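You operate a simulated robot arm through the tools that you are given. There is no shell and no other tool.

You run a simulated robot arm. Do the job below in one go: nothing can be reset, and whatever is moved stays where it is left.

Task
Wipe the smudge off the tension gauge with the black cloth, lower the rubber roller, pointer into the green band.
Fine: mains stays off. All of the blue smudge comes off first; cloth back in its place on the ledge; use the spring dial. Leave the brake dial and the other handles. What is to be rubbed or washed off counts as gone when no trace of it is left.

The check looks at the end state, three seconds after you hand in, the way a careful person would. Anything else that was tipped, shoved, dropped, spilled or broken makes it a failure. Flat cloth is picked up by pressing the open fingertips on it (5 to 10 N) and closing them slowly along it; thin cloth reads only 2 to 8 mm in the jaws.

Robot
A 7-joint arm with a two-finger parallel gripper, fixed in place. Base frame: the origin is at the foot of the arm, x ahead of it, y to its left, z up. Units: m, degrees, N and s.
With the tool pointing down near the work surface it reaches from about 0.24 to 0.52 m from the base axis. Its first joint turns from -143.0 to 143.0 degrees. Payload 3 kg.
The tool frame sits at the grasp point between the pads (the TCP): z along the fingers, y along the line on which they close. The tips reach 0.03 m beyond it. Largest opening 0.094 m; finger width 0.028, thickness 0.01; the body of the gripper, 0.05 by 0.096 m, starts 0.055 m behind the TCP.
Orientation is that of the tool frame in the base frame, as a unit quaternion [x, y, z, w]. With the fingers straight down and closing along the base's y, the tool's x points along the base's -x, its y along +y and its z along -z.

Tools
- The arm moves only by the tool send_rows. Its argument "plan" is a list of rows, each a list of 7 numbers: the shift along the base's x, y, z in cm, then the turn, a rotation vector about the base's x, y, z in degrees, then the opening, from 0 (shut) to 1 (fully open). In form: [[tx, ty, tz, ax, ay, az, claw], ...]. A call has 1 to 20 rows; each row is the pose to reach, as a shift and turn from the pose commanded when the call began. Each row takes 0.2 s and may step no farther than 0.05 m and 8.6 degrees from the row before; otherwise, or with a gripper value out of range, the whole call is refused. A pose out of reach is approached as far as the arm can. The call stops where the force on the tool passes 70 N (or 10 N more than at its start, if that is more) or the arm is blocked; 0.2 s more then pass. The fingers move at their own pace (about 0.045 m/s each) and stop on an object; they squeeze with about 32 N. The grip force told is the motor's: it shows also when the fingers shut on nothing. Time passes only in rows, and 0.2 s behind the last, so rows that repeat a pose let the fingers close. It gives the time, the measured TCP pose, the force on the tool (base axes), the opening and the grip force at its end, in the units of the frame above (readings bear some noise), with the torque about the TCP (base axes, N m) and any sound that the robot's microphone picked up.
- Cameras (640 x 400 px; columns grow to the right, rows downward): "scene" is fixed at [0.0502, -0.4982, 1.3691]; the picture's right is [0.66, -0.75, 0.00], its down [-0.26, -0.23, -0.94] and it looks along [0.71, 0.62, -0.35] (base axes); focal length 286 px, centre (320, 200). "wrist" rides on the gripper at [0.076, 0.014, -0.102] in the tool frame; the picture's right is [-0.18, 0.98, 0.00], its down [-0.75, -0.14, -0.64] and it looks along [-0.63, -0.12, 0.77] (tool axes); focal length 243 px, centre (320, 200). There is no depth. A picture from a camera that has moved, and an enlarged one, comes with that camera's place and axes in the base frame and with its lens.
- camera(camera): a new picture of that camera. It takes no simulated time.
- lift_body(by): slides the trunk up (or, below 0, down) by that many m; the arm rides with it, the base frame stays. It gives what a move gives, with no picture.
- close_up(camera, box): a new picture of the part [left, top, right, bottom] of that camera's present view, enlarged. It takes no simulated time.
- close_job(): hands the job in; it is judged then, once.

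Nothing tells you positions but the pictures and the camera data. Unless the task says otherwise, let go and move clear before handing in.

The tools are called after "Request:" by a JSON object that holds its "api" and its "payload". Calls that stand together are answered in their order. send_rows: Moves the arm, as the interface text tells. Its arguments: {"type":"object","properties":{"plan":{"type":"array","items":{"type":"array","items":{"type":"number"}}}},"required":["plan"]} The other tools are called the same way: lift_body (by) slides the trunk up or down; camera (camera) takes a picture; close_up (camera, box) takes an enlarged picture of a part of a camera's view; close_job () hands the job in.

At the start:

```text
clock: 0.0
tool_pos: [0.5369, 0.1909, 1.3466]
tcp_rot: [0.0, 1.0, -0.001, -0.001]
contact_force: [0.3, -0.4, -0.7]
torque: [0.02, 0.0, 0.02]
finger_gap: 0.094
grip_force: 0.0
trunk travel left (down, up): [-0.275, 0.115]
```

scene: 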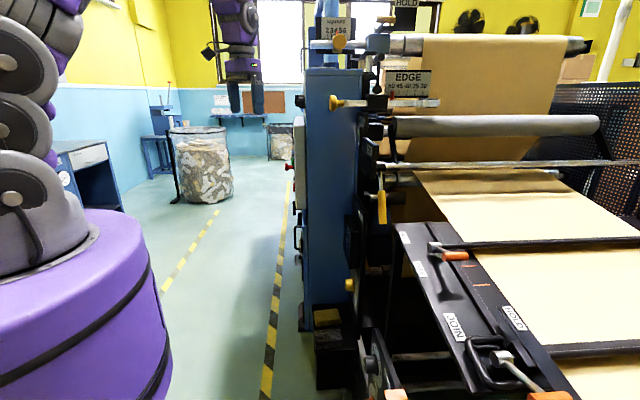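
wrist: 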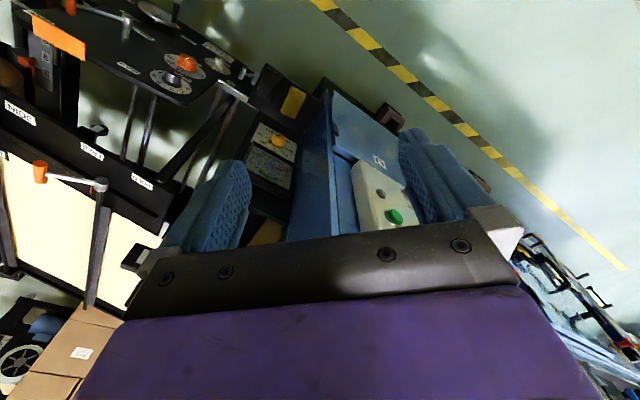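

I see a printing/coating press with a paper web, a blue side cabinet, and several handles and dials. I can't yet make out the gauge or the cloth, so I'll look more closely before moving anything.

Request:
{"api": "close_up", "payload": {"camera": "scene", "box": [280, 0, 460, 112]}}

Request:
{"api": "close_up", "payload": {"camera": "scene", "box": [280, 100, 460, 212]}}

Request:
{"api": "close_up", "payload": {"camera": "scene", "box": [280, 200, 460, 312]}}

Request:
{"api": "close_up", "payload": {"camera": "scene", "box": [280, 288, 460, 400]}}

Request:
{"api": "close_up", "payload": {"camera": "scene", "box": [420, 220, 640, 400]}}

Request:
{"api": "close_up", "payload": {"camera": "wrist", "box": [0, 0, 320, 200]}}

Request:
{"api": "close_up", "payload": {"camera": "wrist", "box": [240, 60, 480, 250]}}

```text
3.56 times, centred on (370, 56) of scene
camera zoom: at [0.0502, -0.4982, 1.3691], right [0.66, -0.75, 0.0], down [-0.26, -0.23, -0.94], along [0.71, 0.62, -0.35], focal length 1019 px, centre (142, 712)
```

zoom: 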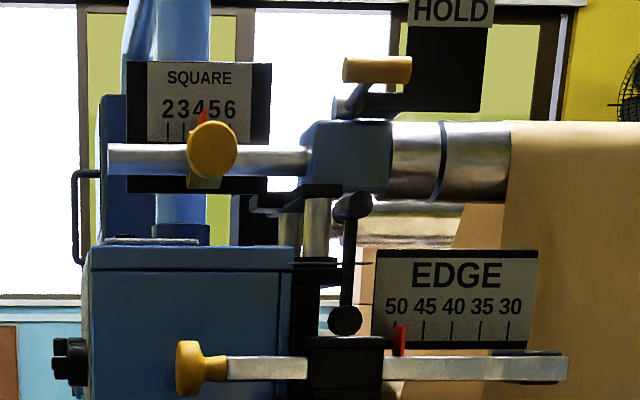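

```text
3.56 times, centred on (370, 156) of scene
camera zoom: at [0.0502, -0.4982, 1.3691], right [0.66, -0.75, 0.0], down [-0.26, -0.23, -0.94], along [0.71, 0.62, -0.35], focal length 1019 px, centre (142, 356)
```

zoom: 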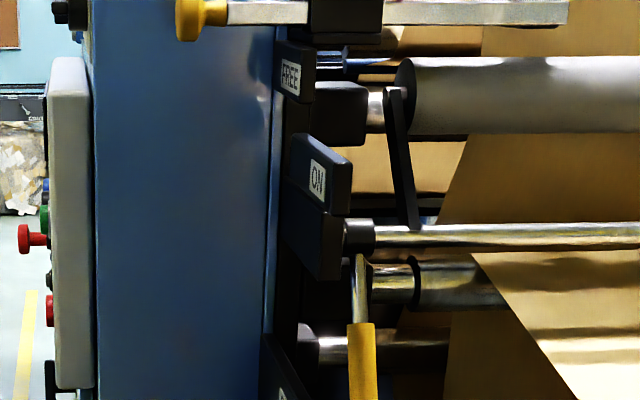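

```text
3.56 times, centred on (370, 256) of scene
camera zoom: at [0.0502, -0.4982, 1.3691], right [0.66, -0.75, 0.0], down [-0.26, -0.23, -0.94], along [0.71, 0.62, -0.35], focal length 1019 px, centre (142, 1)
```

zoom: 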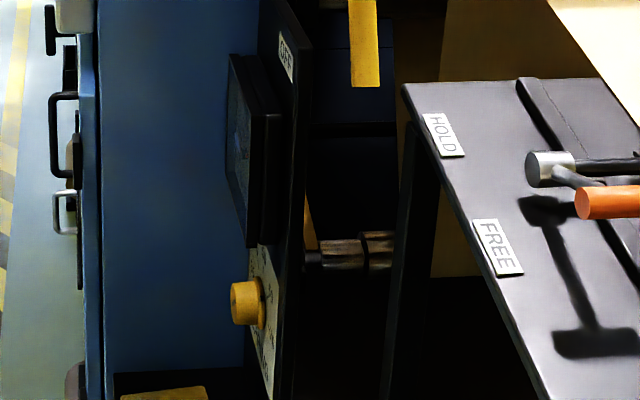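

```text
3.56 times, centred on (370, 344) of scene
camera zoom: at [0.0502, -0.4982, 1.3691], right [0.66, -0.75, 0.0], down [-0.26, -0.23, -0.94], along [0.71, 0.62, -0.35], focal length 1019 px, centre (142, -312)
```

zoom: 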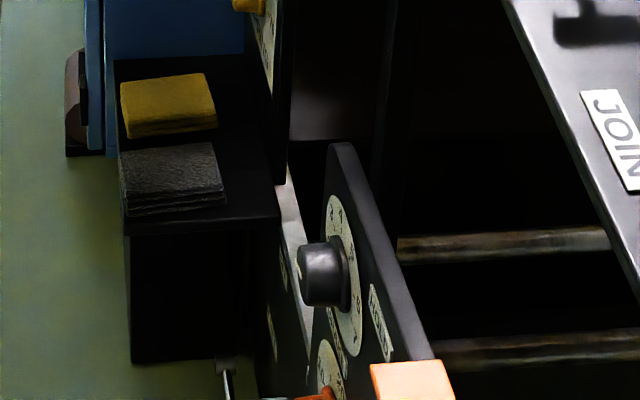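

```text
2.22 times, centred on (530, 310) of scene
camera zoom: at [0.0502, -0.4982, 1.3691], right [0.66, -0.75, 0.0], down [-0.26, -0.23, -0.94], along [0.71, 0.62, -0.35], focal length 637 px, centre (-147, -44)
```

zoom: 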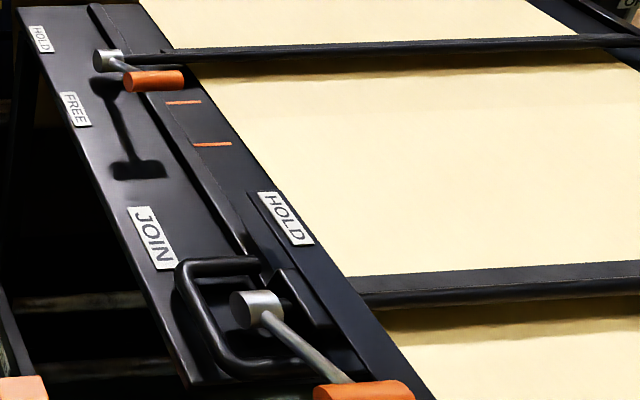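

```text
2.00 times, centred on (160, 100) of wrist
camera zoom: at [0.4596, 0.2055, 1.4468], right [0.18, 0.98, 0.0], down [0.75, -0.14, 0.64], along [0.63, -0.12, -0.77], focal length 485 px, centre (640, 400)
```

zoom: 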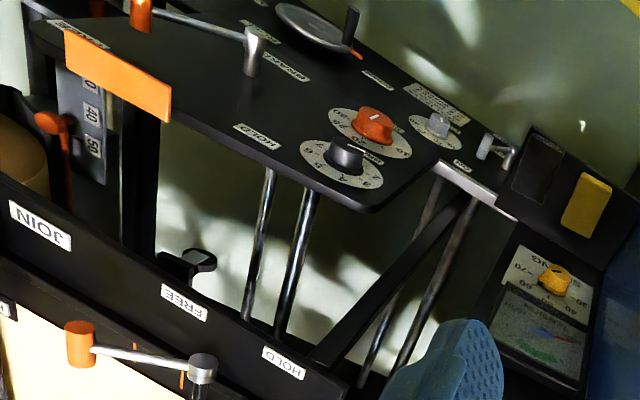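

```text
2.11 times, centred on (360, 155) of wrist
camera zoom: at [0.4596, 0.2055, 1.4468], right [0.18, 0.98, 0.0], down [0.75, -0.14, 0.64], along [0.63, -0.12, -0.77], focal length 511 px, centre (236, 295)
```

zoom: 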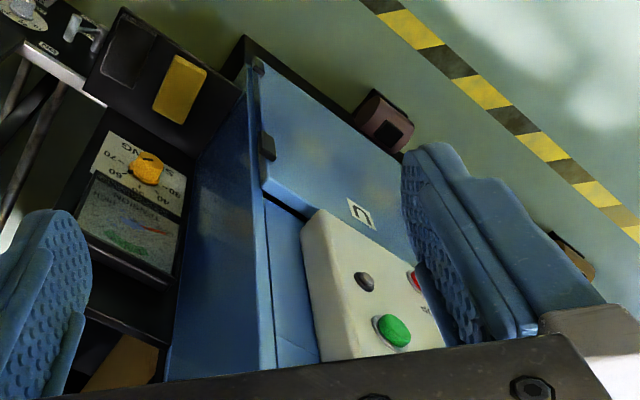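

I place the tension gauge near (0.79, 0.00, 0.88), the spring dial below it near (0.78, 0.00, 0.71), and the black cloth beside a yellow one on a ledge near (0.65, -0.01, 0.56). I'll lower the trunk, which is over clear space, and then turn the wrist camera toward the panel.

Request:
{"api": "lift_body", "payload": {"by": -0.2}}

```text
clock: 2.2
tool_pos: [0.5342, 0.1883, 1.1466]
tcp_rot: [0.0, 1.0, 0.0, 0.0]
contact_force: [-0.1, 0.5, 0.1]
torque: [0.01, 0.0, 0.02]
finger_gap: 0.0941
grip_force: 0.1
trunk travel left (down, up): [-0.075, 0.315]
```

The trunk is down and the space is still clear. Next I'll yaw and pitch the gripper so the wrist camera looks horizontally at the gauge panel.

Request:
{"api": "send_rows", "payload": {"plan": [[0, -0.6, -1.5, -2.45, -5.93, -5.26, 1], [0, -1.2, -3, -4.9, -11.85, -10.5, 1], [0, -1.8, -5, -7.35, -17.8, -15.8, 1], [0, -2.5, -7, -9.8, -23.7, -21.05, 1], [0, -3.1, -9, -12.25, -29.6, -26.3, 1], [0, -3.7, -11, -14.7, -35.55, -31.6, 1], [0, -4.3, -12.5, -17.15, -41.5, -36.8, 1], [0, -5, -14, -19.6, -47.4, -42.1, 1], [0, -5, -14, -19.6, -47.4, -42.1, 1]]}}

Request:
{"api": "camera", "payload": {"camera": "wrist"}}

Request:
{"api": "camera", "payload": {"camera": "scene"}}

```text
clock: 4.2
tool_pos: [0.534, 0.1384, 1.0064]
tcp_rot: [0.347, 0.837, -0.162, 0.392]
contact_force: [-0.1, 0.2, 0.2]
torque: [-0.01, 0.01, 0.01]
finger_gap: 0.094
grip_force: 0.2
trunk travel left (down, up): [-0.075, 0.315]
```

```text
taken
camera wrist: at [0.4546, 0.2401, 1.0126], right [0.78, 0.61, 0.14], down [-0.11, -0.09, 0.99], along [0.62, -0.79, -0.01], focal length 243 px, centre (320, 200)
```

wrist: 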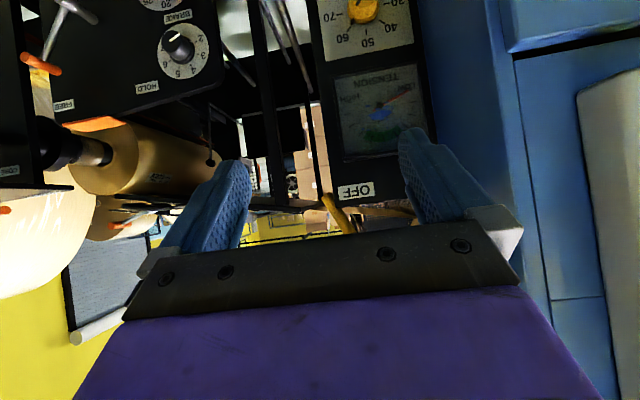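

```text
taken
```

scene: 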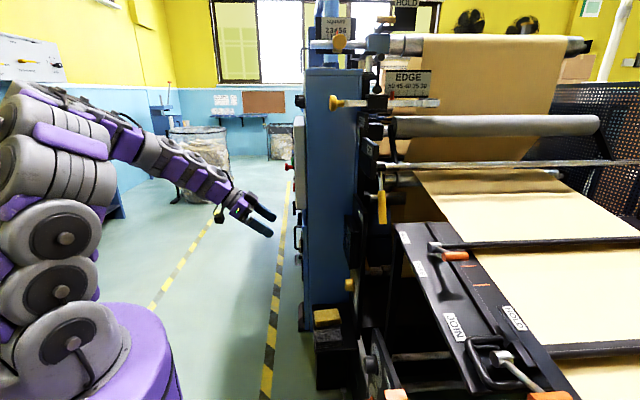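

The wrist camera now faces the panel, upside-down: the gauge is just above the fingers, with the spring dial, the "OFF" plate and the lever near it. I'll zoom in on the gauge and lever.

Request:
{"api": "close_up", "payload": {"camera": "wrist", "box": [300, 0, 460, 100]}}

Request:
{"api": "close_up", "payload": {"camera": "wrist", "box": [300, 50, 440, 210]}}

Request:
{"api": "close_up", "payload": {"camera": "wrist", "box": [0, 0, 320, 200]}}

Request:
{"api": "close_up", "payload": {"camera": "scene", "box": [340, 100, 420, 240]}}

```text
4.00 times, centred on (380, 50) of wrist
camera zoom: at [0.4546, 0.2401, 1.0126], right [0.78, 0.61, 0.14], down [-0.11, -0.09, 0.99], along [0.62, -0.79, -0.01], focal length 970 px, centre (80, 800)
```

zoom: 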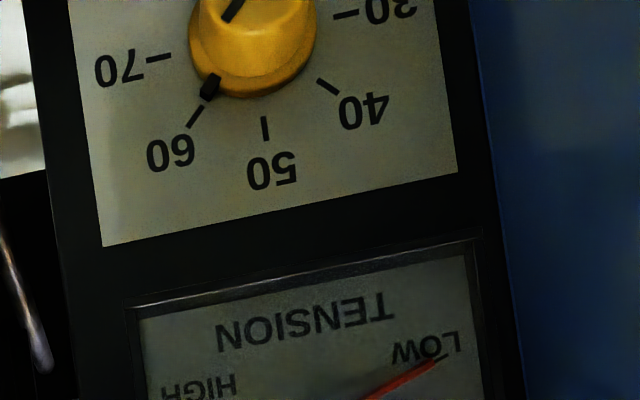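

```text
2.50 times, centred on (370, 130) of wrist
camera zoom: at [0.4546, 0.2401, 1.0126], right [0.78, 0.61, 0.14], down [-0.11, -0.09, 0.99], along [0.62, -0.79, -0.01], focal length 606 px, centre (195, 375)
```

zoom: 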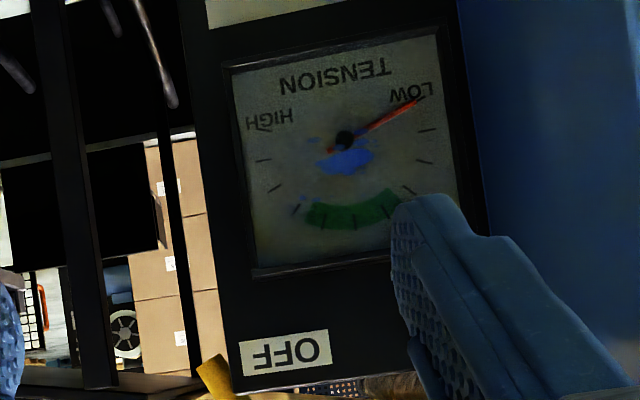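

```text
2.00 times, centred on (160, 100) of wrist
camera zoom: at [0.4546, 0.2401, 1.0126], right [0.78, 0.61, 0.14], down [-0.11, -0.09, 0.99], along [0.62, -0.79, -0.01], focal length 485 px, centre (640, 400)
```

zoom: 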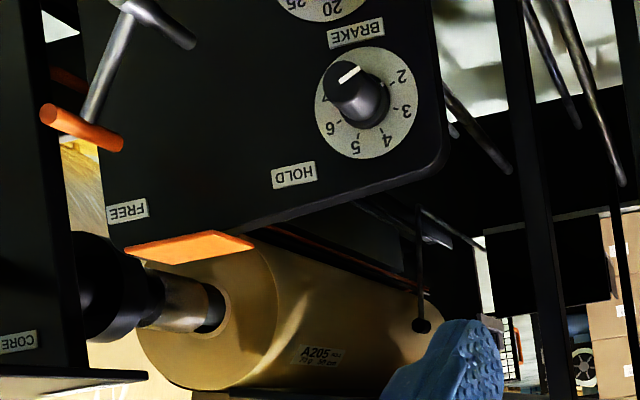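

```text
2.86 times, centred on (380, 170) of scene
camera zoom: at [0.0502, -0.4982, 1.3691], right [0.66, -0.75, 0.0], down [-0.26, -0.23, -0.94], along [0.71, 0.62, -0.35], focal length 818 px, centre (149, 286)
```

zoom: 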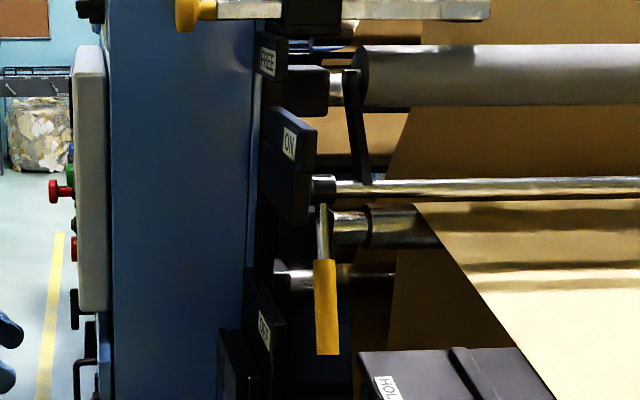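

The spring dial reads about 62 and the gauge pointer sits at LOW. The blue smudge is around the pointer hub, and the yellow-handled lever hangs toward OFF. I'll raise the trunk to see the lever mechanism and the ON plate better.

Request:
{"api": "lift_body", "payload": {"by": 0.2}}

Request:
{"api": "camera", "payload": {"camera": "wrist"}}

```text
clock: 6.3
tool_pos: [0.5348, 0.14, 1.2067]
tcp_rot: [0.345, 0.837, -0.162, 0.393]
contact_force: [-0.1, 0.1, 0.1]
torque: [0.0, -0.02, -0.03]
finger_gap: 0.0939
grip_force: 0.1
trunk travel left (down, up): [-0.275, 0.115]
```

```text
taken
camera wrist: at [0.4549, 0.2405, 1.2124], right [0.78, 0.61, 0.14], down [-0.11, -0.09, 0.99], along [0.62, -0.79, -0.01], focal length 243 px, centre (320, 200)
```

wrist: 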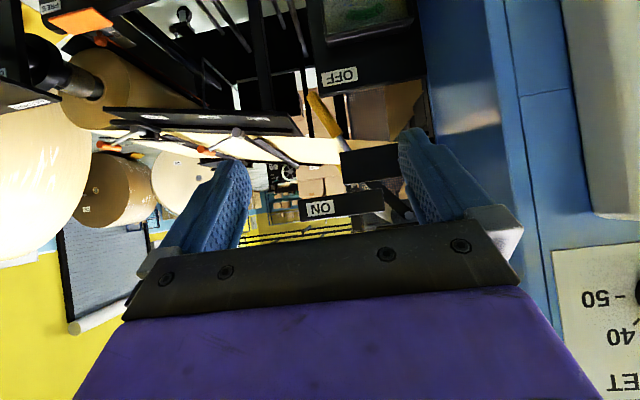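

Request:
{"api": "close_up", "payload": {"camera": "wrist", "box": [240, 50, 420, 240]}}

Request:
{"api": "close_up", "payload": {"camera": "wrist", "box": [60, 0, 300, 150]}}

Request:
{"api": "close_up", "payload": {"camera": "scene", "box": [340, 130, 420, 180]}}

```text
2.11 times, centred on (330, 145) of wrist
camera zoom: at [0.4549, 0.2405, 1.2124], right [0.78, 0.61, 0.14], down [-0.11, -0.09, 0.99], along [0.62, -0.79, -0.01], focal length 511 px, centre (299, 316)
```

zoom: 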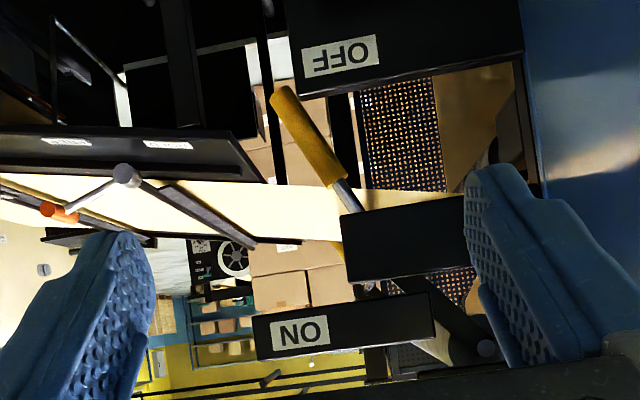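

```text
2.67 times, centred on (180, 75) of wrist
camera zoom: at [0.4549, 0.2405, 1.2124], right [0.78, 0.61, 0.14], down [-0.11, -0.09, 0.99], along [0.62, -0.79, -0.01], focal length 647 px, centre (693, 533)
```

zoom: 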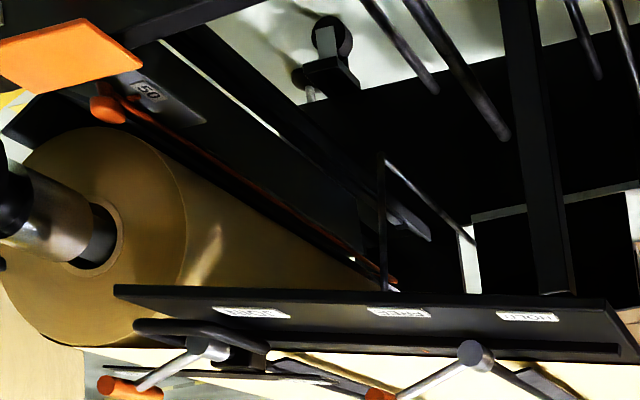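

```text
8.00 times, centred on (380, 155) of scene
camera zoom: at [0.0502, -0.4982, 1.3691], right [0.66, -0.75, 0.0], down [-0.26, -0.23, -0.94], along [0.71, 0.62, -0.35], focal length 2292 px, centre (-160, 560)
```

zoom: 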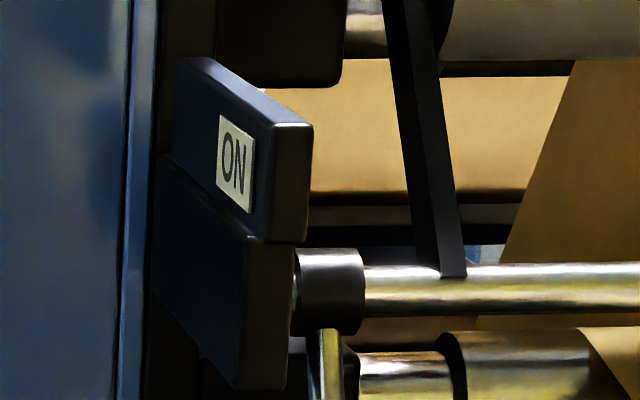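

The lever's pivot is near (0.80, -0.08, 1.16). Its yellow handle is about 27° off straight down, and ON is up on the near side. The smudge comes first, so I'll go fully down with the trunk and look at the cloth ledge.

Request:
{"api": "lift_body", "payload": {"by": -0.275}}

Request:
{"api": "close_up", "payload": {"camera": "wrist", "box": [290, 30, 450, 190]}}

Request:
{"api": "camera", "payload": {"camera": "wrist"}}

```text
clock: 9.1
tool_pos: [0.5356, 0.1404, 0.9316]
tcp_rot: [0.346, 0.837, -0.162, 0.391]
contact_force: [-0.1, 0.0, 0.8]
torque: [-0.01, -0.02, 0.0]
finger_gap: 0.094
grip_force: 0.0
trunk travel left (down, up): [0.0, 0.39]
```

```text
2.50 times, centred on (370, 110) of wrist
camera zoom: at [0.4545, 0.2402, 0.9377], right [0.78, 0.61, 0.14], down [-0.11, -0.09, 0.99], along [0.62, -0.79, -0.01], focal length 606 px, centre (195, 425)
```

zoom: 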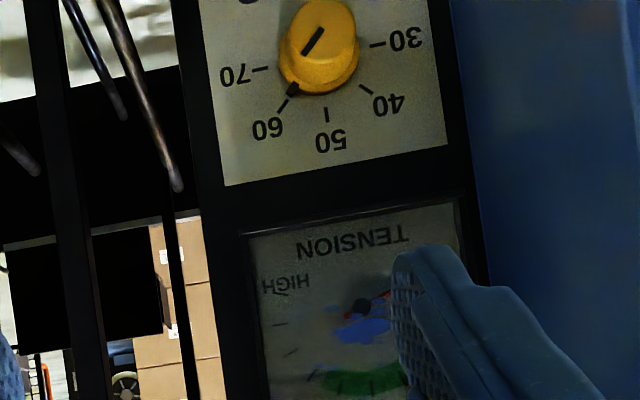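

```text
taken
camera wrist: at [0.4545, 0.2402, 0.9377], right [0.78, 0.61, 0.14], down [-0.11, -0.09, 0.99], along [0.62, -0.79, -0.01], focal length 243 px, centre (320, 200)
```

wrist: 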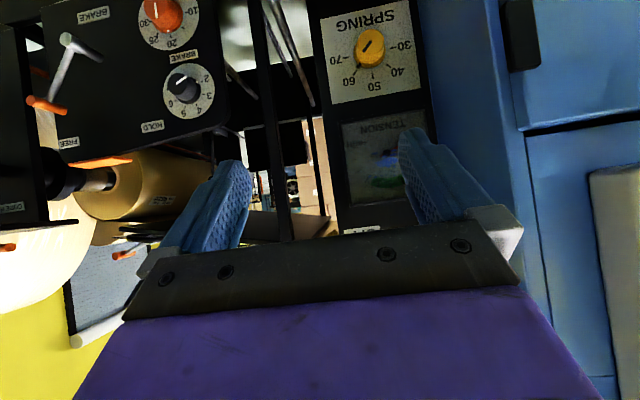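

Next I'll swing the tool back to point mostly down (tilt 15°, yaw 0) so I can look at the ledge and cloth from above.

Request:
{"api": "send_rows", "payload": {"plan": [[-0.5, -1.3, -1.2, 1.96, 4.73, 6.21, 1], [-1.0, -2.6, -2.3, 3.91, 9.46, 12.43, 1], [-1.5, -3.9, -3.5, 5.87, 14.19, 18.64, 1], [-2.0, -5.1, -4.7, 7.83, 18.91, 24.86, 1], [-2.6, -6.4, -5.9, 9.79, 23.64, 31.07, 1], [-3.1, -7.7, -7.0, 11.74, 28.37, 37.29, 1], [-3.6, -9.0, -8.2, 13.7, 33.1, 43.5, 1], [-3.6, -9.0, -8.2, 13.7, 33.1, 43.5, 1]]}}

Request:
{"api": "camera", "payload": {"camera": "wrist"}}

Request:
{"api": "close_up", "payload": {"camera": "wrist", "box": [200, 40, 440, 190]}}

```text
clock: 10.9
tool_pos: [0.4988, 0.0482, 0.8497]
tcp_rot: [0.0, 0.991, 0.0, 0.131]
contact_force: [0.6, -0.5, -1.0]
torque: [0.0, 0.02, 0.01]
finger_gap: 0.0939
grip_force: 0.1
trunk travel left (down, up): [0.0, 0.39]
```

```text
taken
camera wrist: at [0.3983, 0.0631, 0.9284], right [0.18, 0.98, 0.05], down [0.56, -0.14, 0.82], along [0.81, -0.12, -0.58], focal length 243 px, centre (320, 200)
```

wrist: 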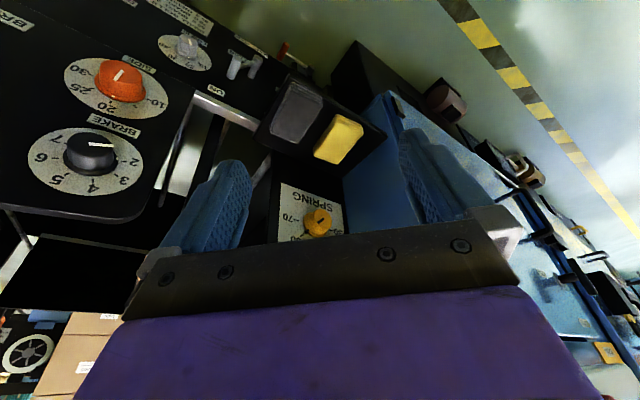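

```text
2.67 times, centred on (320, 115) of wrist
camera zoom: at [0.3983, 0.0631, 0.9284], right [0.18, 0.98, 0.05], down [0.56, -0.14, 0.82], along [0.81, -0.12, -0.58], focal length 647 px, centre (320, 427)
```

zoom: 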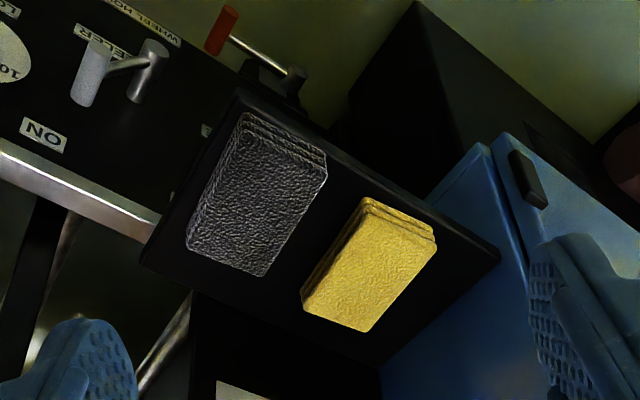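

Request:
{"api": "close_up", "payload": {"camera": "scene", "box": [300, 300, 364, 364]}}

Request:
{"api": "close_up", "payload": {"camera": "wrist", "box": [250, 60, 400, 180]}}

Request:
{"api": "camera", "payload": {"camera": "scene"}}

```text
6.25 times, centred on (332, 332) of scene
camera zoom: at [0.0502, -0.4982, 1.3691], right [0.66, -0.75, 0.0], down [-0.26, -0.23, -0.94], along [0.71, 0.62, -0.35], focal length 1790 px, centre (245, -625)
```

zoom: 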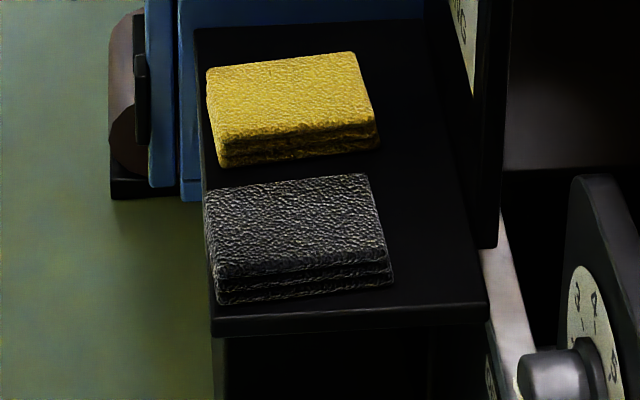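

```text
3.33 times, centred on (325, 120) of wrist
camera zoom: at [0.3983, 0.0631, 0.9284], right [0.18, 0.98, 0.05], down [0.56, -0.14, 0.82], along [0.81, -0.12, -0.58], focal length 809 px, centre (303, 467)
```

zoom: 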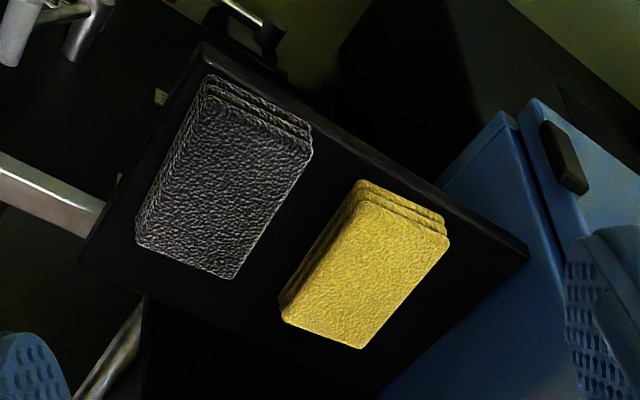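

```text
taken
```

scene: 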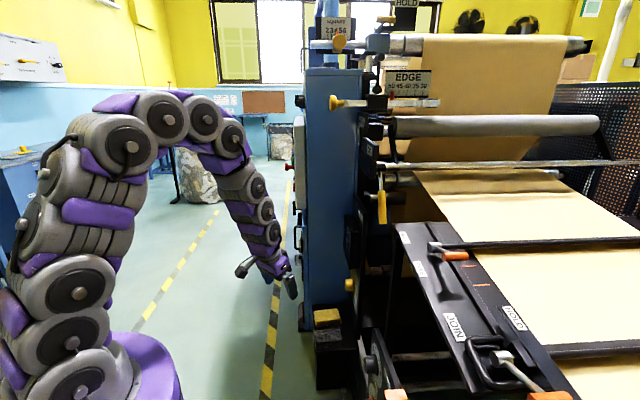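

The black cloth is a folded stack of about 6×9 cm centred near (0.651, -0.009), with its top at z≈0.57. The ledge and panel edges run at 45° to the base. I'll turn the tool to line up with the cloth and hover above it.

Request:
{"api": "send_rows", "payload": {"plan": [[2.4, -0.8, -2, 0, 0, -7.5, 1], [4.9, -1.7, -4, 0, 0, -15, 1], [7.4, -2.6, -6, 0, 0, -22.5, 1], [9.8, -3.5, -8.5, 0, 0, -30, 1], [12.2, -4.3, -11, 0, 0, -37.5, 1], [14.7, -5.2, -13, 0, 0, -45, 1], [14.7, -5.2, -13, 0, 0, -45, 1]]}}

Request:
{"api": "camera", "payload": {"camera": "wrist"}}

Request:
{"api": "close_up", "payload": {"camera": "scene", "box": [260, 250, 400, 380]}}

```text
clock: 12.5
tool_pos: [0.6464, -0.0012, 0.7194]
tcp_rot: [0.38, 0.915, -0.051, 0.122]
contact_force: [0.3, -0.4, -0.1]
torque: [-0.02, -0.01, 0.0]
finger_gap: 0.0941
grip_force: 0.1
trunk travel left (down, up): [0.0, 0.39]
```

```text
taken
camera wrist: at [0.5853, 0.0799, 0.7964], right [0.82, 0.57, 0.05], down [0.3, -0.5, 0.82], along [0.49, -0.66, -0.57], focal length 243 px, centre (320, 200)
```

wrist: 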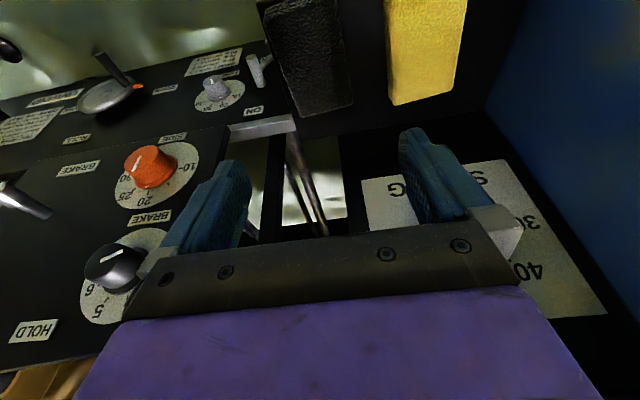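

```text
3.08 times, centred on (330, 315) of scene
camera zoom: at [0.0502, -0.4982, 1.3691], right [0.66, -0.75, 0.0], down [-0.26, -0.23, -0.94], along [0.71, 0.62, -0.35], focal length 882 px, centre (289, -154)
```

zoom: 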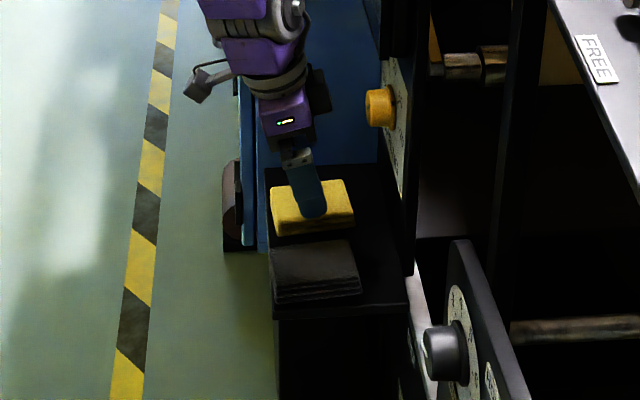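

The tool reaches here without trouble. I'll reduce the tilt to 5°, narrow the jaws to about 4 cm so both tips land on the cloth, and go down to just above it.

Request:
{"api": "send_rows", "payload": {"plan": [[0.3, -0.3, -1.5, 2.4, 2.4, 0, 0.7], [0.7, -0.6, -3.5, 4.7, 4.7, 0, 0.5], [0.75, -0.62, -5.5, 7.07, 7.07, 0, 0.42], [0.75, -0.62, -7.5, 7.07, 7.07, 0, 0.42], [0.75, -0.62, -8.5, 7.07, 7.07, 0, 0.42], [0.75, -0.62, -8.5, 7.07, 7.07, 0, 0.42]]}}

Request:
{"api": "camera", "payload": {"camera": "wrist"}}

Request:
{"api": "close_up", "payload": {"camera": "scene", "box": [300, 290, 364, 354]}}

```text
clock: 13.9
tool_pos: [0.6523, -0.0086, 0.635]
tcp_rot: [0.383, 0.923, -0.018, 0.042]
contact_force: [0.2, -0.1, 0.1]
torque: [-0.03, 0.01, 0.0]
finger_gap: 0.0395
grip_force: 0.0
trunk travel left (down, up): [0.0, 0.39]
```

```text
taken
camera wrist: at [0.6023, 0.0625, 0.7286], right [0.83, 0.56, 0.02], down [0.39, -0.59, 0.71], along [0.41, -0.58, -0.71], focal length 243 px, centre (320, 200)
```

wrist: 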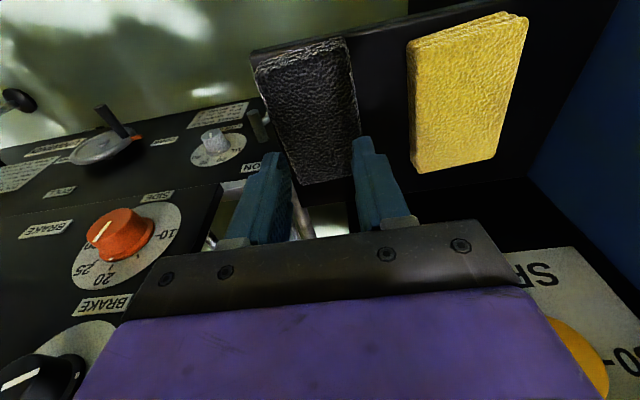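

```text
6.25 times, centred on (332, 322) of scene
camera zoom: at [0.0502, -0.4982, 1.3691], right [0.66, -0.75, 0.0], down [-0.26, -0.23, -0.94], along [0.71, 0.62, -0.35], focal length 1790 px, centre (245, -562)
```

zoom: 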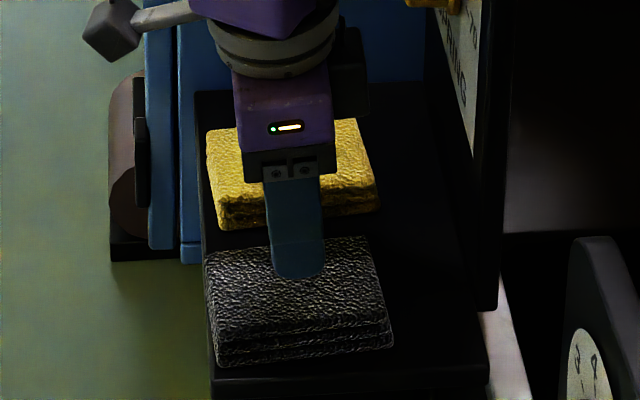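

Both tips are over the black cloth with about 3 cm to go. I'll descend in small steps and watch the contact force.

Request:
{"api": "send_rows", "payload": {"plan": [[0, 0, -0.7, 0, 0, 0, 0.42], [0, 0, -1.4, 0, 0, 0, 0.42], [0, 0, -2.0, 0, 0, 0, 0.42], [0, 0, -2.4, 0, 0, 0, 0.42], [0, 0, -2.4, 0, 0, 0, 0.42]]}}

Request:
{"api": "close_up", "payload": {"camera": "scene", "box": [300, 290, 364, 354]}}

```text
clock: 15.1
tool_pos: [0.6534, -0.0094, 0.6113]
tcp_rot: [0.383, 0.923, -0.018, 0.041]
contact_force: [-0.3, -0.5, -0.1]
torque: [0.0, 0.02, -0.02]
finger_gap: 0.0394
grip_force: 0.0
trunk travel left (down, up): [0.0, 0.39]
```

```text
6.25 times, centred on (332, 322) of scene
camera zoom: at [0.0502, -0.4982, 1.3691], right [0.66, -0.75, 0.0], down [-0.26, -0.23, -0.94], along [0.71, 0.62, -0.35], focal length 1790 px, centre (245, -562)
```

zoom: 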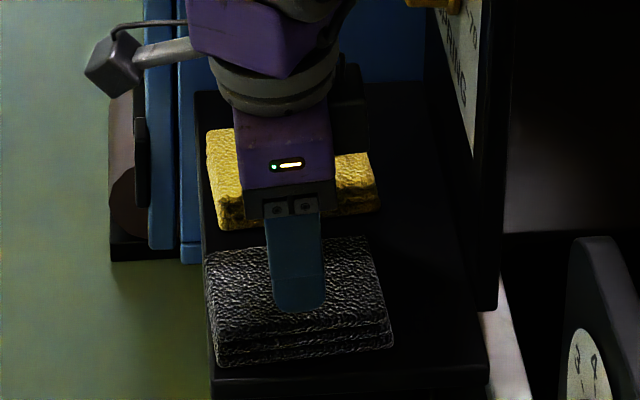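

Request:
{"api": "send_rows", "payload": {"plan": [[0, 0, -0.2, 0, 0, 0, 0.42], [0, 0, -0.4, 0, 0, 0, 0.42], [0, 0, -0.6, 0, 0, 0, 0.42], [0, 0, -0.8, 0, 0, 0, 0.42]]}}

```text
clock: 16.1
tool_pos: [0.6522, -0.0103, 0.603]
tcp_rot: [0.383, 0.923, -0.018, 0.042]
contact_force: [-3.1, 0.5, 10.9]
torque: [0.09, 0.21, -0.06]
finger_gap: 0.0393
grip_force: 0.2
trunk travel left (down, up): [0.0, 0.39]
```

I'm in contact at about 11 N, slightly over the 5–10 N window, so I'll ease off a little.

Request:
{"api": "send_rows", "payload": {"plan": [[0, 0, 0.08, 0, 0, 0, 0.42], [0, 0, 0.08, 0, 0, 0, 0.42]]}}

```text
clock: 16.7
tool_pos: [0.6529, -0.0094, 0.6043]
tcp_rot: [0.382, 0.923, -0.017, 0.042]
contact_force: [-1.9, 0.0, 10.1]
torque: [0.11, 0.18, 0.04]
finger_gap: 0.0395
grip_force: 0.0
trunk travel left (down, up): [0.0, 0.39]
```

Request:
{"api": "send_rows", "payload": {"plan": [[0, 0, 0.12, 0, 0, 0, 0.42], [0, 0, 0.12, 0, 0, 0, 0.42]]}}

```text
clock: 17.3
tool_pos: [0.6542, -0.0093, 0.605]
tcp_rot: [0.383, 0.923, -0.018, 0.04]
contact_force: [-0.5, -0.1, 0.1]
torque: [0.01, -0.02, -0.03]
finger_gap: 0.0397
grip_force: 0.1
trunk travel left (down, up): [0.0, 0.39]
```

Request:
{"api": "send_rows", "payload": {"plan": [[0, 0, -0.06, 0, 0, 0, 0.42], [0, 0, -0.06, 0, 0, 0, 0.42]]}}

```text
clock: 17.9
tool_pos: [0.6535, -0.0093, 0.6034]
tcp_rot: [0.384, 0.922, -0.018, 0.041]
contact_force: [0.1, -0.3, -0.3]
torque: [0.0, -0.03, -0.01]
finger_gap: 0.0396
grip_force: 0.1
trunk travel left (down, up): [0.0, 0.39]
```

Request:
{"api": "send_rows", "payload": {"plan": [[0, 0, -0.06, 0, 0, 0, 0.42], [0, 0, -0.06, 0, 0, 0, 0.42]]}}

```text
clock: 18.5
tool_pos: [0.6532, -0.0082, 0.6032]
tcp_rot: [0.383, 0.923, -0.017, 0.042]
contact_force: [1.8, -1.0, 5.8]
torque: [-0.01, 0.0, -0.01]
finger_gap: 0.0395
grip_force: 0.1
trunk travel left (down, up): [0.0, 0.39]
```

I'm pressing at about 6 N, inside the window. Now I'll close slowly along the cloth.

Request:
{"api": "send_rows", "payload": {"plan": [[0, 0, -0.03, 0, 0, 0, 0.4], [0, 0, -0.03, 0, 0, 0, 0.375], [0, 0, -0.03, 0, 0, 0, 0.35], [0, 0, -0.03, 0, 0, 0, 0.325], [0, 0, -0.03, 0, 0, 0, 0.3], [0, 0, -0.03, 0, 0, 0, 0.275], [0, 0, -0.03, 0, 0, 0, 0.25], [0, 0, -0.03, 0, 0, 0, 0.225], [0, 0, -0.03, 0, 0, 0, 0.2], [0, 0, -0.03, 0, 0, 0, 0.175], [0, 0, -0.03, 0, 0, 0, 0.15], [0, 0, -0.03, 0, 0, 0, 0.125], [0, 0, -0.03, 0, 0, 0, 0.1], [0, 0, -0.03, 0, 0, 0, 0.07], [0, 0, -0.03, 0, 0, 0, 0.04], [0, 0, -0.03, 0, 0, 0, 0.0], [0, 0, -0.03, 0, 0, 0, 0.0], [0, 0, -0.03, 0, 0, 0, 0.0]]}}

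Request:
{"api": "camera", "payload": {"camera": "wrist"}}

Request:
{"api": "close_up", "payload": {"camera": "scene", "box": [300, 290, 364, 354]}}

```text
clock: 22.3
tool_pos: [0.652, -0.0091, 0.6034]
tcp_rot: [0.383, 0.922, -0.017, 0.042]
contact_force: [-1.7, -0.6, 20.8]
torque: [0.14, 0.18, 0.01]
finger_gap: 0.0
grip_force: 32.2
trunk travel left (down, up): [0.0, 0.39]
```

```text
taken
camera wrist: at [0.6022, 0.0614, 0.6975], right [0.83, 0.56, 0.02], down [0.39, -0.59, 0.71], along [0.41, -0.58, -0.71], focal length 243 px, centre (320, 200)
```

wrist: 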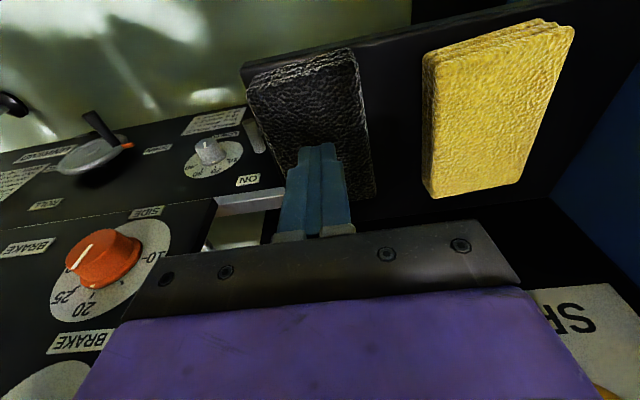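

```text
6.25 times, centred on (332, 322) of scene
camera zoom: at [0.0502, -0.4982, 1.3691], right [0.66, -0.75, 0.0], down [-0.26, -0.23, -0.94], along [0.71, 0.62, -0.35], focal length 1790 px, centre (245, -562)
```

zoom: 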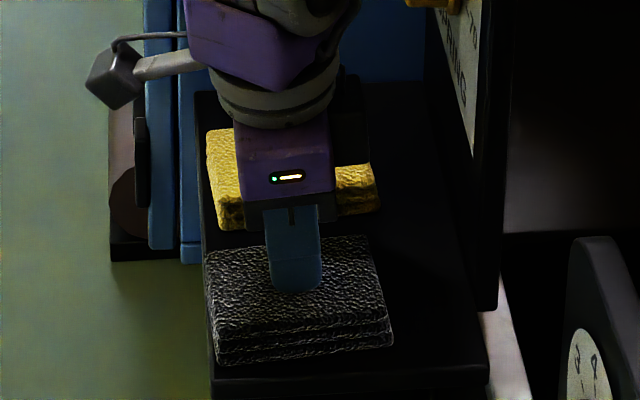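

The jaws read 0.0 mm, so they closed on nothing and the cloth looks unmoved. I'll lift slightly and check the cloth before trying another grasp.

Request:
{"api": "send_rows", "payload": {"plan": [[0, 0, 0.6, 0, 0, 0, 0.0], [0, 0, 1.8, 0, 0, 0, 0.0], [0, 0, 4.0, 0, 0, 0, 0.0], [0, 0, 4.0, 0, 0, 0, 0.0]]}}

Request:
{"api": "close_up", "payload": {"camera": "scene", "box": [300, 290, 364, 354]}}

Request:
{"api": "camera", "payload": {"camera": "wrist"}}

Request:
{"api": "close_up", "payload": {"camera": "wrist", "box": [240, 40, 420, 210]}}

```text
clock: 23.3
tool_pos: [0.6543, -0.0088, 0.6438]
tcp_rot: [0.383, 0.923, -0.018, 0.041]
contact_force: [0.8, 0.2, 0.2]
torque: [0.01, -0.02, 0.01]
finger_gap: 0.0002
grip_force: 31.4
trunk travel left (down, up): [0.0, 0.39]
```

```text
6.25 times, centred on (332, 322) of scene
camera zoom: at [0.0502, -0.4982, 1.3691], right [0.66, -0.75, 0.0], down [-0.26, -0.23, -0.94], along [0.71, 0.62, -0.35], focal length 1790 px, centre (245, -562)
```

zoom: 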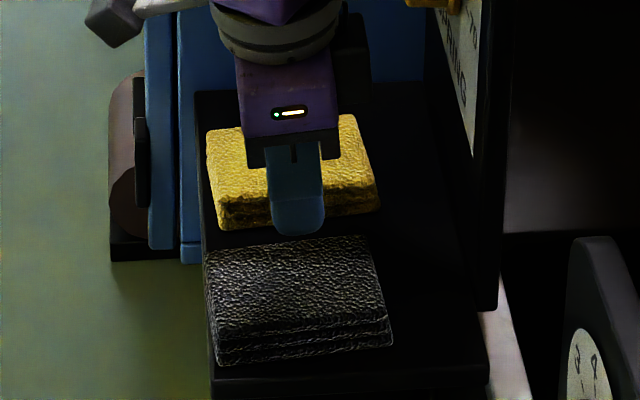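

```text
taken
camera wrist: at [0.6037, 0.0616, 0.7374], right [0.83, 0.56, 0.02], down [0.39, -0.59, 0.71], along [0.41, -0.58, -0.71], focal length 243 px, centre (320, 200)
```

wrist: 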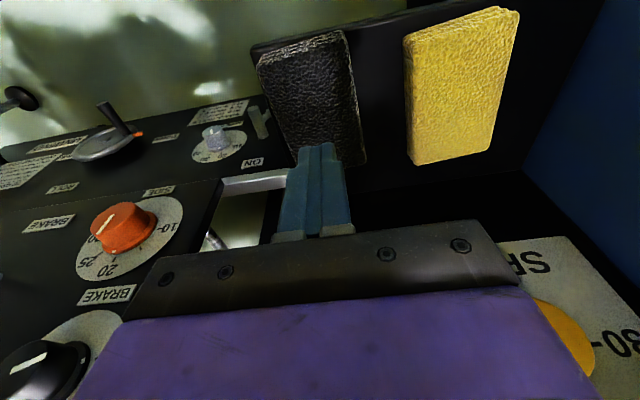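

```text
2.35 times, centred on (330, 125) of wrist
camera zoom: at [0.6037, 0.0616, 0.7374], right [0.83, 0.56, 0.02], down [0.39, -0.59, 0.71], along [0.41, -0.58, -0.71], focal length 571 px, centre (296, 376)
```

zoom: 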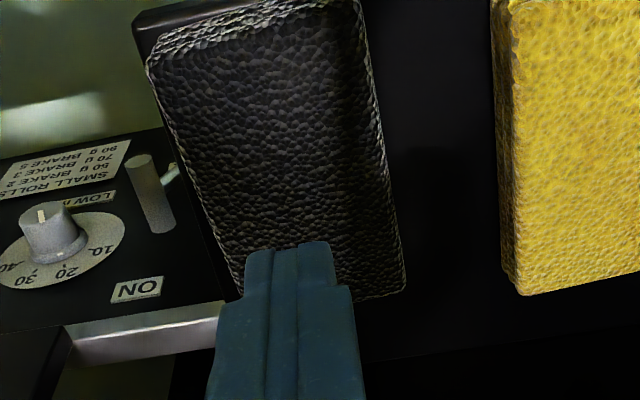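

The cloth is a thick folded pad, about 2 cm high and 6 cm wide, and the pinch didn't disturb it. I'll straddle it instead and grip its two long sides with the tool vertical, leaving room to the yellow cloth.

Request:
{"api": "send_rows", "payload": {"plan": [[0.1, -0.05, 0.5, 1.8, 1.8, 0, 0.5], [0.1, -0.05, 0.5, 3.6, 3.6, 0, 0.9], [0.1, -0.05, 0.5, 3.6, 3.6, 0, 0.9], [0.1, -0.05, 0.5, 3.6, 3.6, 0, 0.9], [0.1, -0.05, 0.5, 3.6, 3.6, 0, 0.9]]}}

Request:
{"api": "camera", "payload": {"camera": "wrist"}}

Request:
{"api": "close_up", "payload": {"camera": "scene", "box": [300, 280, 374, 354]}}

```text
clock: 24.5
tool_pos: [0.6552, -0.0101, 0.6482]
tcp_rot: [0.382, 0.924, -0.001, 0.0]
contact_force: [0.0, 0.0, -0.6]
torque: [0.02, -0.03, 0.03]
finger_gap: 0.0848
grip_force: 0.0
trunk travel left (down, up): [0.0, 0.39]
```

```text
taken
camera wrist: at [0.611, 0.0545, 0.7493], right [0.83, 0.56, 0.0], down [0.43, -0.63, 0.64], along [0.36, -0.53, -0.77], focal length 243 px, centre (320, 200)
```

wrist: 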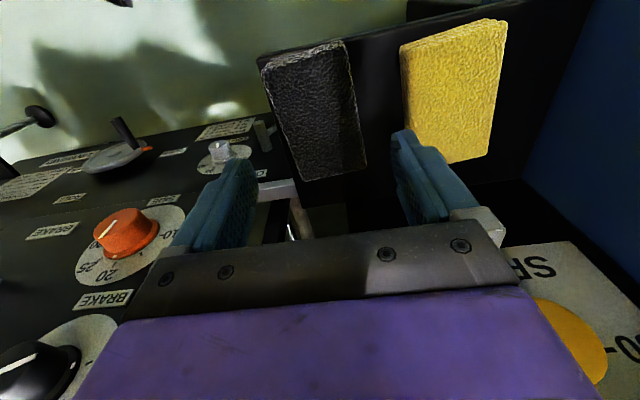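

```text
5.41 times, centred on (337, 317) of scene
camera zoom: at [0.0502, -0.4982, 1.3691], right [0.66, -0.75, 0.0], down [-0.26, -0.23, -0.94], along [0.71, 0.62, -0.35], focal length 1548 px, centre (228, -432)
```

zoom: 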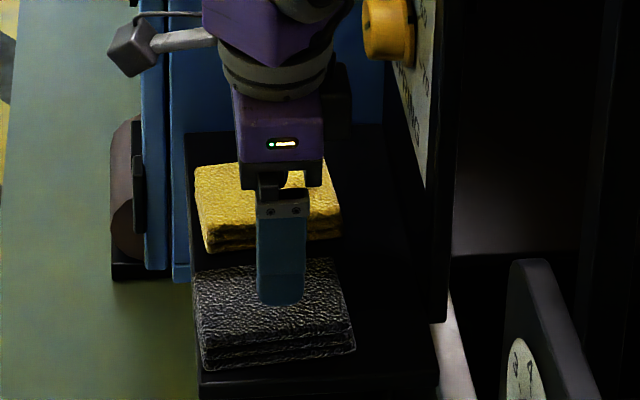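

The fingers straddle the pad cleanly. I'll descend beside it and stop about 1 cm above the ledge surface.

Request:
{"api": "send_rows", "payload": {"plan": [[0, 0.05, -1.2, 0, 0, 0, 0.9], [0, 0.05, -2.4, 0, 0, 0, 0.9], [0, 0.05, -3.6, 0, 0, 0, 0.9], [0, 0.05, -4.6, 0, 0, 0, 0.9], [0, 0.05, -5.3, 0, 0, 0, 0.9], [0, 0.05, -5.3, 0, 0, 0, 0.9]]}}

Request:
{"api": "camera", "payload": {"camera": "wrist"}}

Request:
{"api": "close_up", "payload": {"camera": "scene", "box": [300, 290, 364, 354]}}

```text
clock: 25.9
tool_pos: [0.6546, -0.0097, 0.5945]
tcp_rot: [0.383, 0.924, -0.001, 0.001]
contact_force: [0.0, 0.2, -0.1]
torque: [-0.02, 0.04, 0.0]
finger_gap: 0.0846
grip_force: 0.0
trunk travel left (down, up): [0.0, 0.39]
```

```text
taken
camera wrist: at [0.6102, 0.055, 0.696], right [0.83, 0.56, 0.0], down [0.43, -0.63, 0.64], along [0.36, -0.53, -0.77], focal length 243 px, centre (320, 200)
```

wrist: 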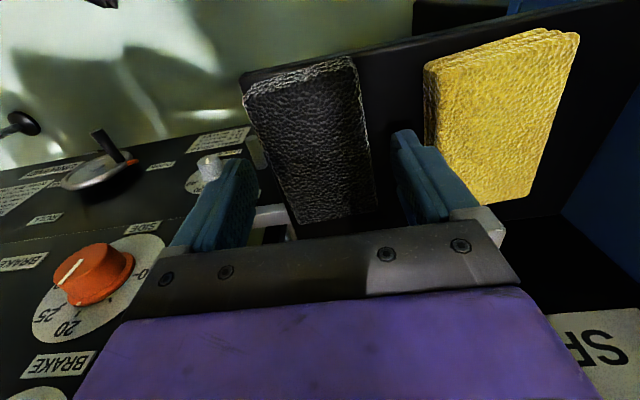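

```text
6.25 times, centred on (332, 322) of scene
camera zoom: at [0.0502, -0.4982, 1.3691], right [0.66, -0.75, 0.0], down [-0.26, -0.23, -0.94], along [0.71, 0.62, -0.35], focal length 1790 px, centre (245, -562)
```

zoom: 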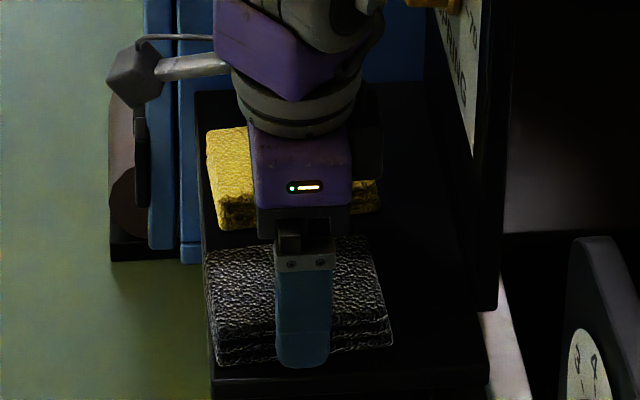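

Request:
{"api": "send_rows", "payload": {"plan": [[0, 0, -0.3, 0, 0, 0, 0.9], [0, 0, -0.45, 0, 0, 0, 0.9], [0, 0, -0.45, 0, 0, 0, 0.85], [0, 0, -0.45, 0, 0, 0, 0.8], [0, 0, -0.45, 0, 0, 0, 0.75], [0, 0, -0.45, 0, 0, 0, 0.7], [0, 0, -0.45, 0, 0, 0, 0.66]]}}

Request:
{"api": "camera", "payload": {"camera": "wrist"}}

```text
clock: 27.5
tool_pos: [0.6542, -0.0098, 0.5904]
tcp_rot: [0.383, 0.924, -0.001, 0.0]
contact_force: [1.1, 0.8, 0.5]
torque: [-0.03, 0.03, 0.01]
finger_gap: 0.0624
grip_force: 0.3
trunk travel left (down, up): [0.0, 0.39]
```

```text
taken
camera wrist: at [0.6106, 0.055, 0.6924], right [0.83, 0.56, 0.0], down [0.43, -0.63, 0.64], along [0.36, -0.53, -0.77], focal length 243 px, centre (320, 200)
```

wrist: 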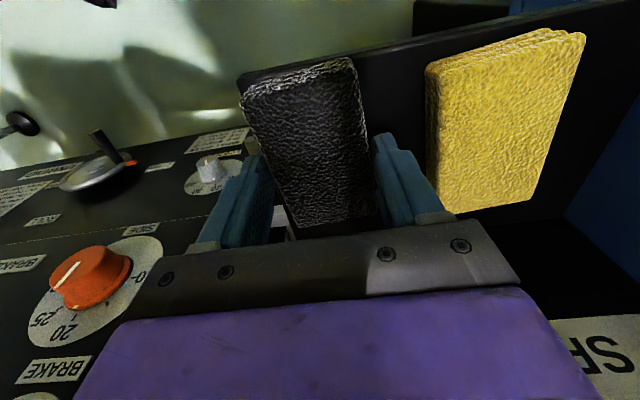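

The jaws are just reaching the pad's sides, so I'll keep closing slowly until the fingers stop on it.

Request:
{"api": "send_rows", "payload": {"plan": [[0, 0, 0, 0, 0, 0, 0.63], [0, 0, 0, 0, 0, 0, 0.6], [0, 0, 0, 0, 0, 0, 0.57], [0, 0, 0, 0, 0, 0, 0.54], [0, 0, 0, 0, 0, 0, 0.5], [0, 0, 0, 0, 0, 0, 0.45], [0, 0, 0, 0, 0, 0, 0.45]]}}

Request:
{"api": "camera", "payload": {"camera": "wrist"}}

```text
clock: 29.1
tool_pos: [0.6545, -0.0102, 0.5912]
tcp_rot: [0.383, 0.924, -0.001, 0.001]
contact_force: [-0.1, -0.3, 0.5]
torque: [-0.02, -0.02, 0.0]
finger_gap: 0.061
grip_force: 31.9
trunk travel left (down, up): [0.0, 0.39]
```

```text
taken
camera wrist: at [0.6105, 0.055, 0.6924], right [0.83, 0.56, 0.0], down [0.43, -0.63, 0.64], along [0.36, -0.53, -0.77], focal length 243 px, centre (320, 200)
```

wrist: 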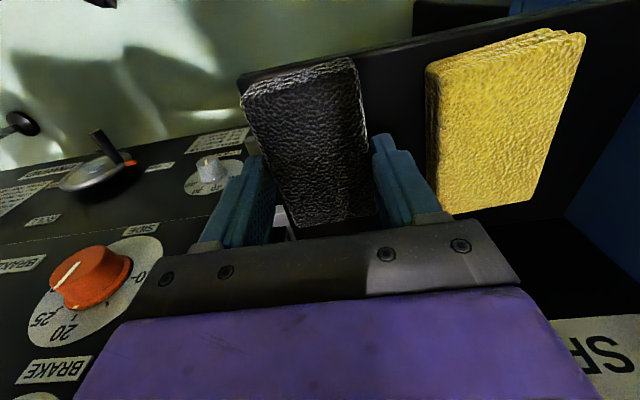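

The jaws hold the pad at 61 mm with about 32 N. I'll note this pose, (0.6545, -0.0100, 0.591) with the tool vertical, for putting it back. Now I'll lift straight up.

Request:
{"api": "send_rows", "payload": {"plan": [[0, 0, 0.5, 0, 0, 0, 0.3], [0, 0, 1.5, 0, 0, 0, 0.3], [0, 0, 3, 0, 0, 0, 0.3], [0, 0, 5, 0, 0, 0, 0.3], [0, 0, 7, 0, 0, 0, 0.3], [0, 0, 9, 0, 0, 0, 0.3], [0, 0, 9, 0, 0, 0, 0.3]]}}

Request:
{"api": "camera", "payload": {"camera": "wrist"}}

Request:
{"api": "close_up", "payload": {"camera": "scene", "box": [290, 270, 374, 354]}}

```text
clock: 30.7
tool_pos: [0.6544, -0.0082, 0.681]
tcp_rot: [0.383, 0.924, -0.001, 0.001]
contact_force: [-0.1, -1.0, 0.6]
torque: [0.0, 0.01, -0.01]
finger_gap: 0.0602
grip_force: 32.1
trunk travel left (down, up): [0.0, 0.39]
```

```text
taken
camera wrist: at [0.6097, 0.056, 0.7822], right [0.83, 0.56, 0.0], down [0.43, -0.63, 0.64], along [0.36, -0.53, -0.77], focal length 243 px, centre (320, 200)
```

wrist: 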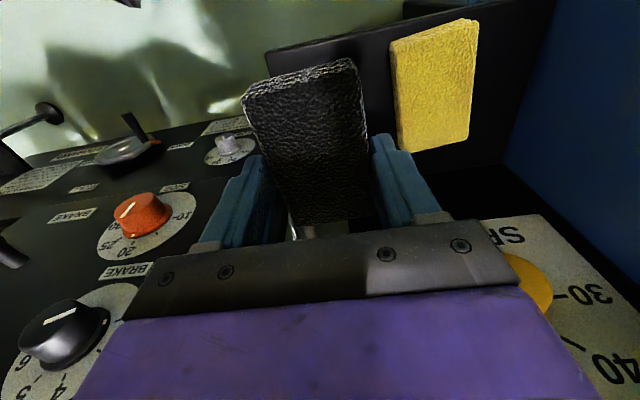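

```text
4.76 times, centred on (332, 312) of scene
camera zoom: at [0.0502, -0.4982, 1.3691], right [0.66, -0.75, 0.0], down [-0.26, -0.23, -0.94], along [0.71, 0.62, -0.35], focal length 1364 px, centre (263, -333)
```

zoom: 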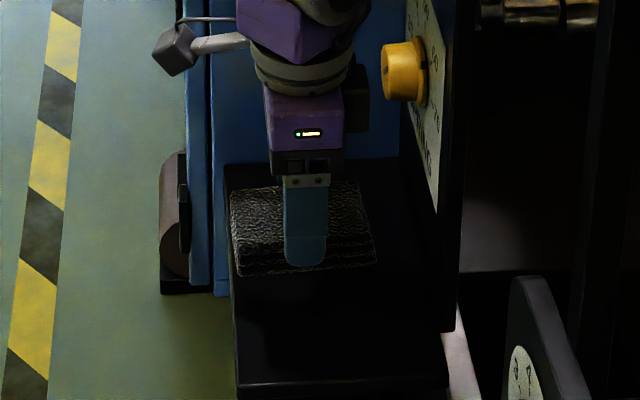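

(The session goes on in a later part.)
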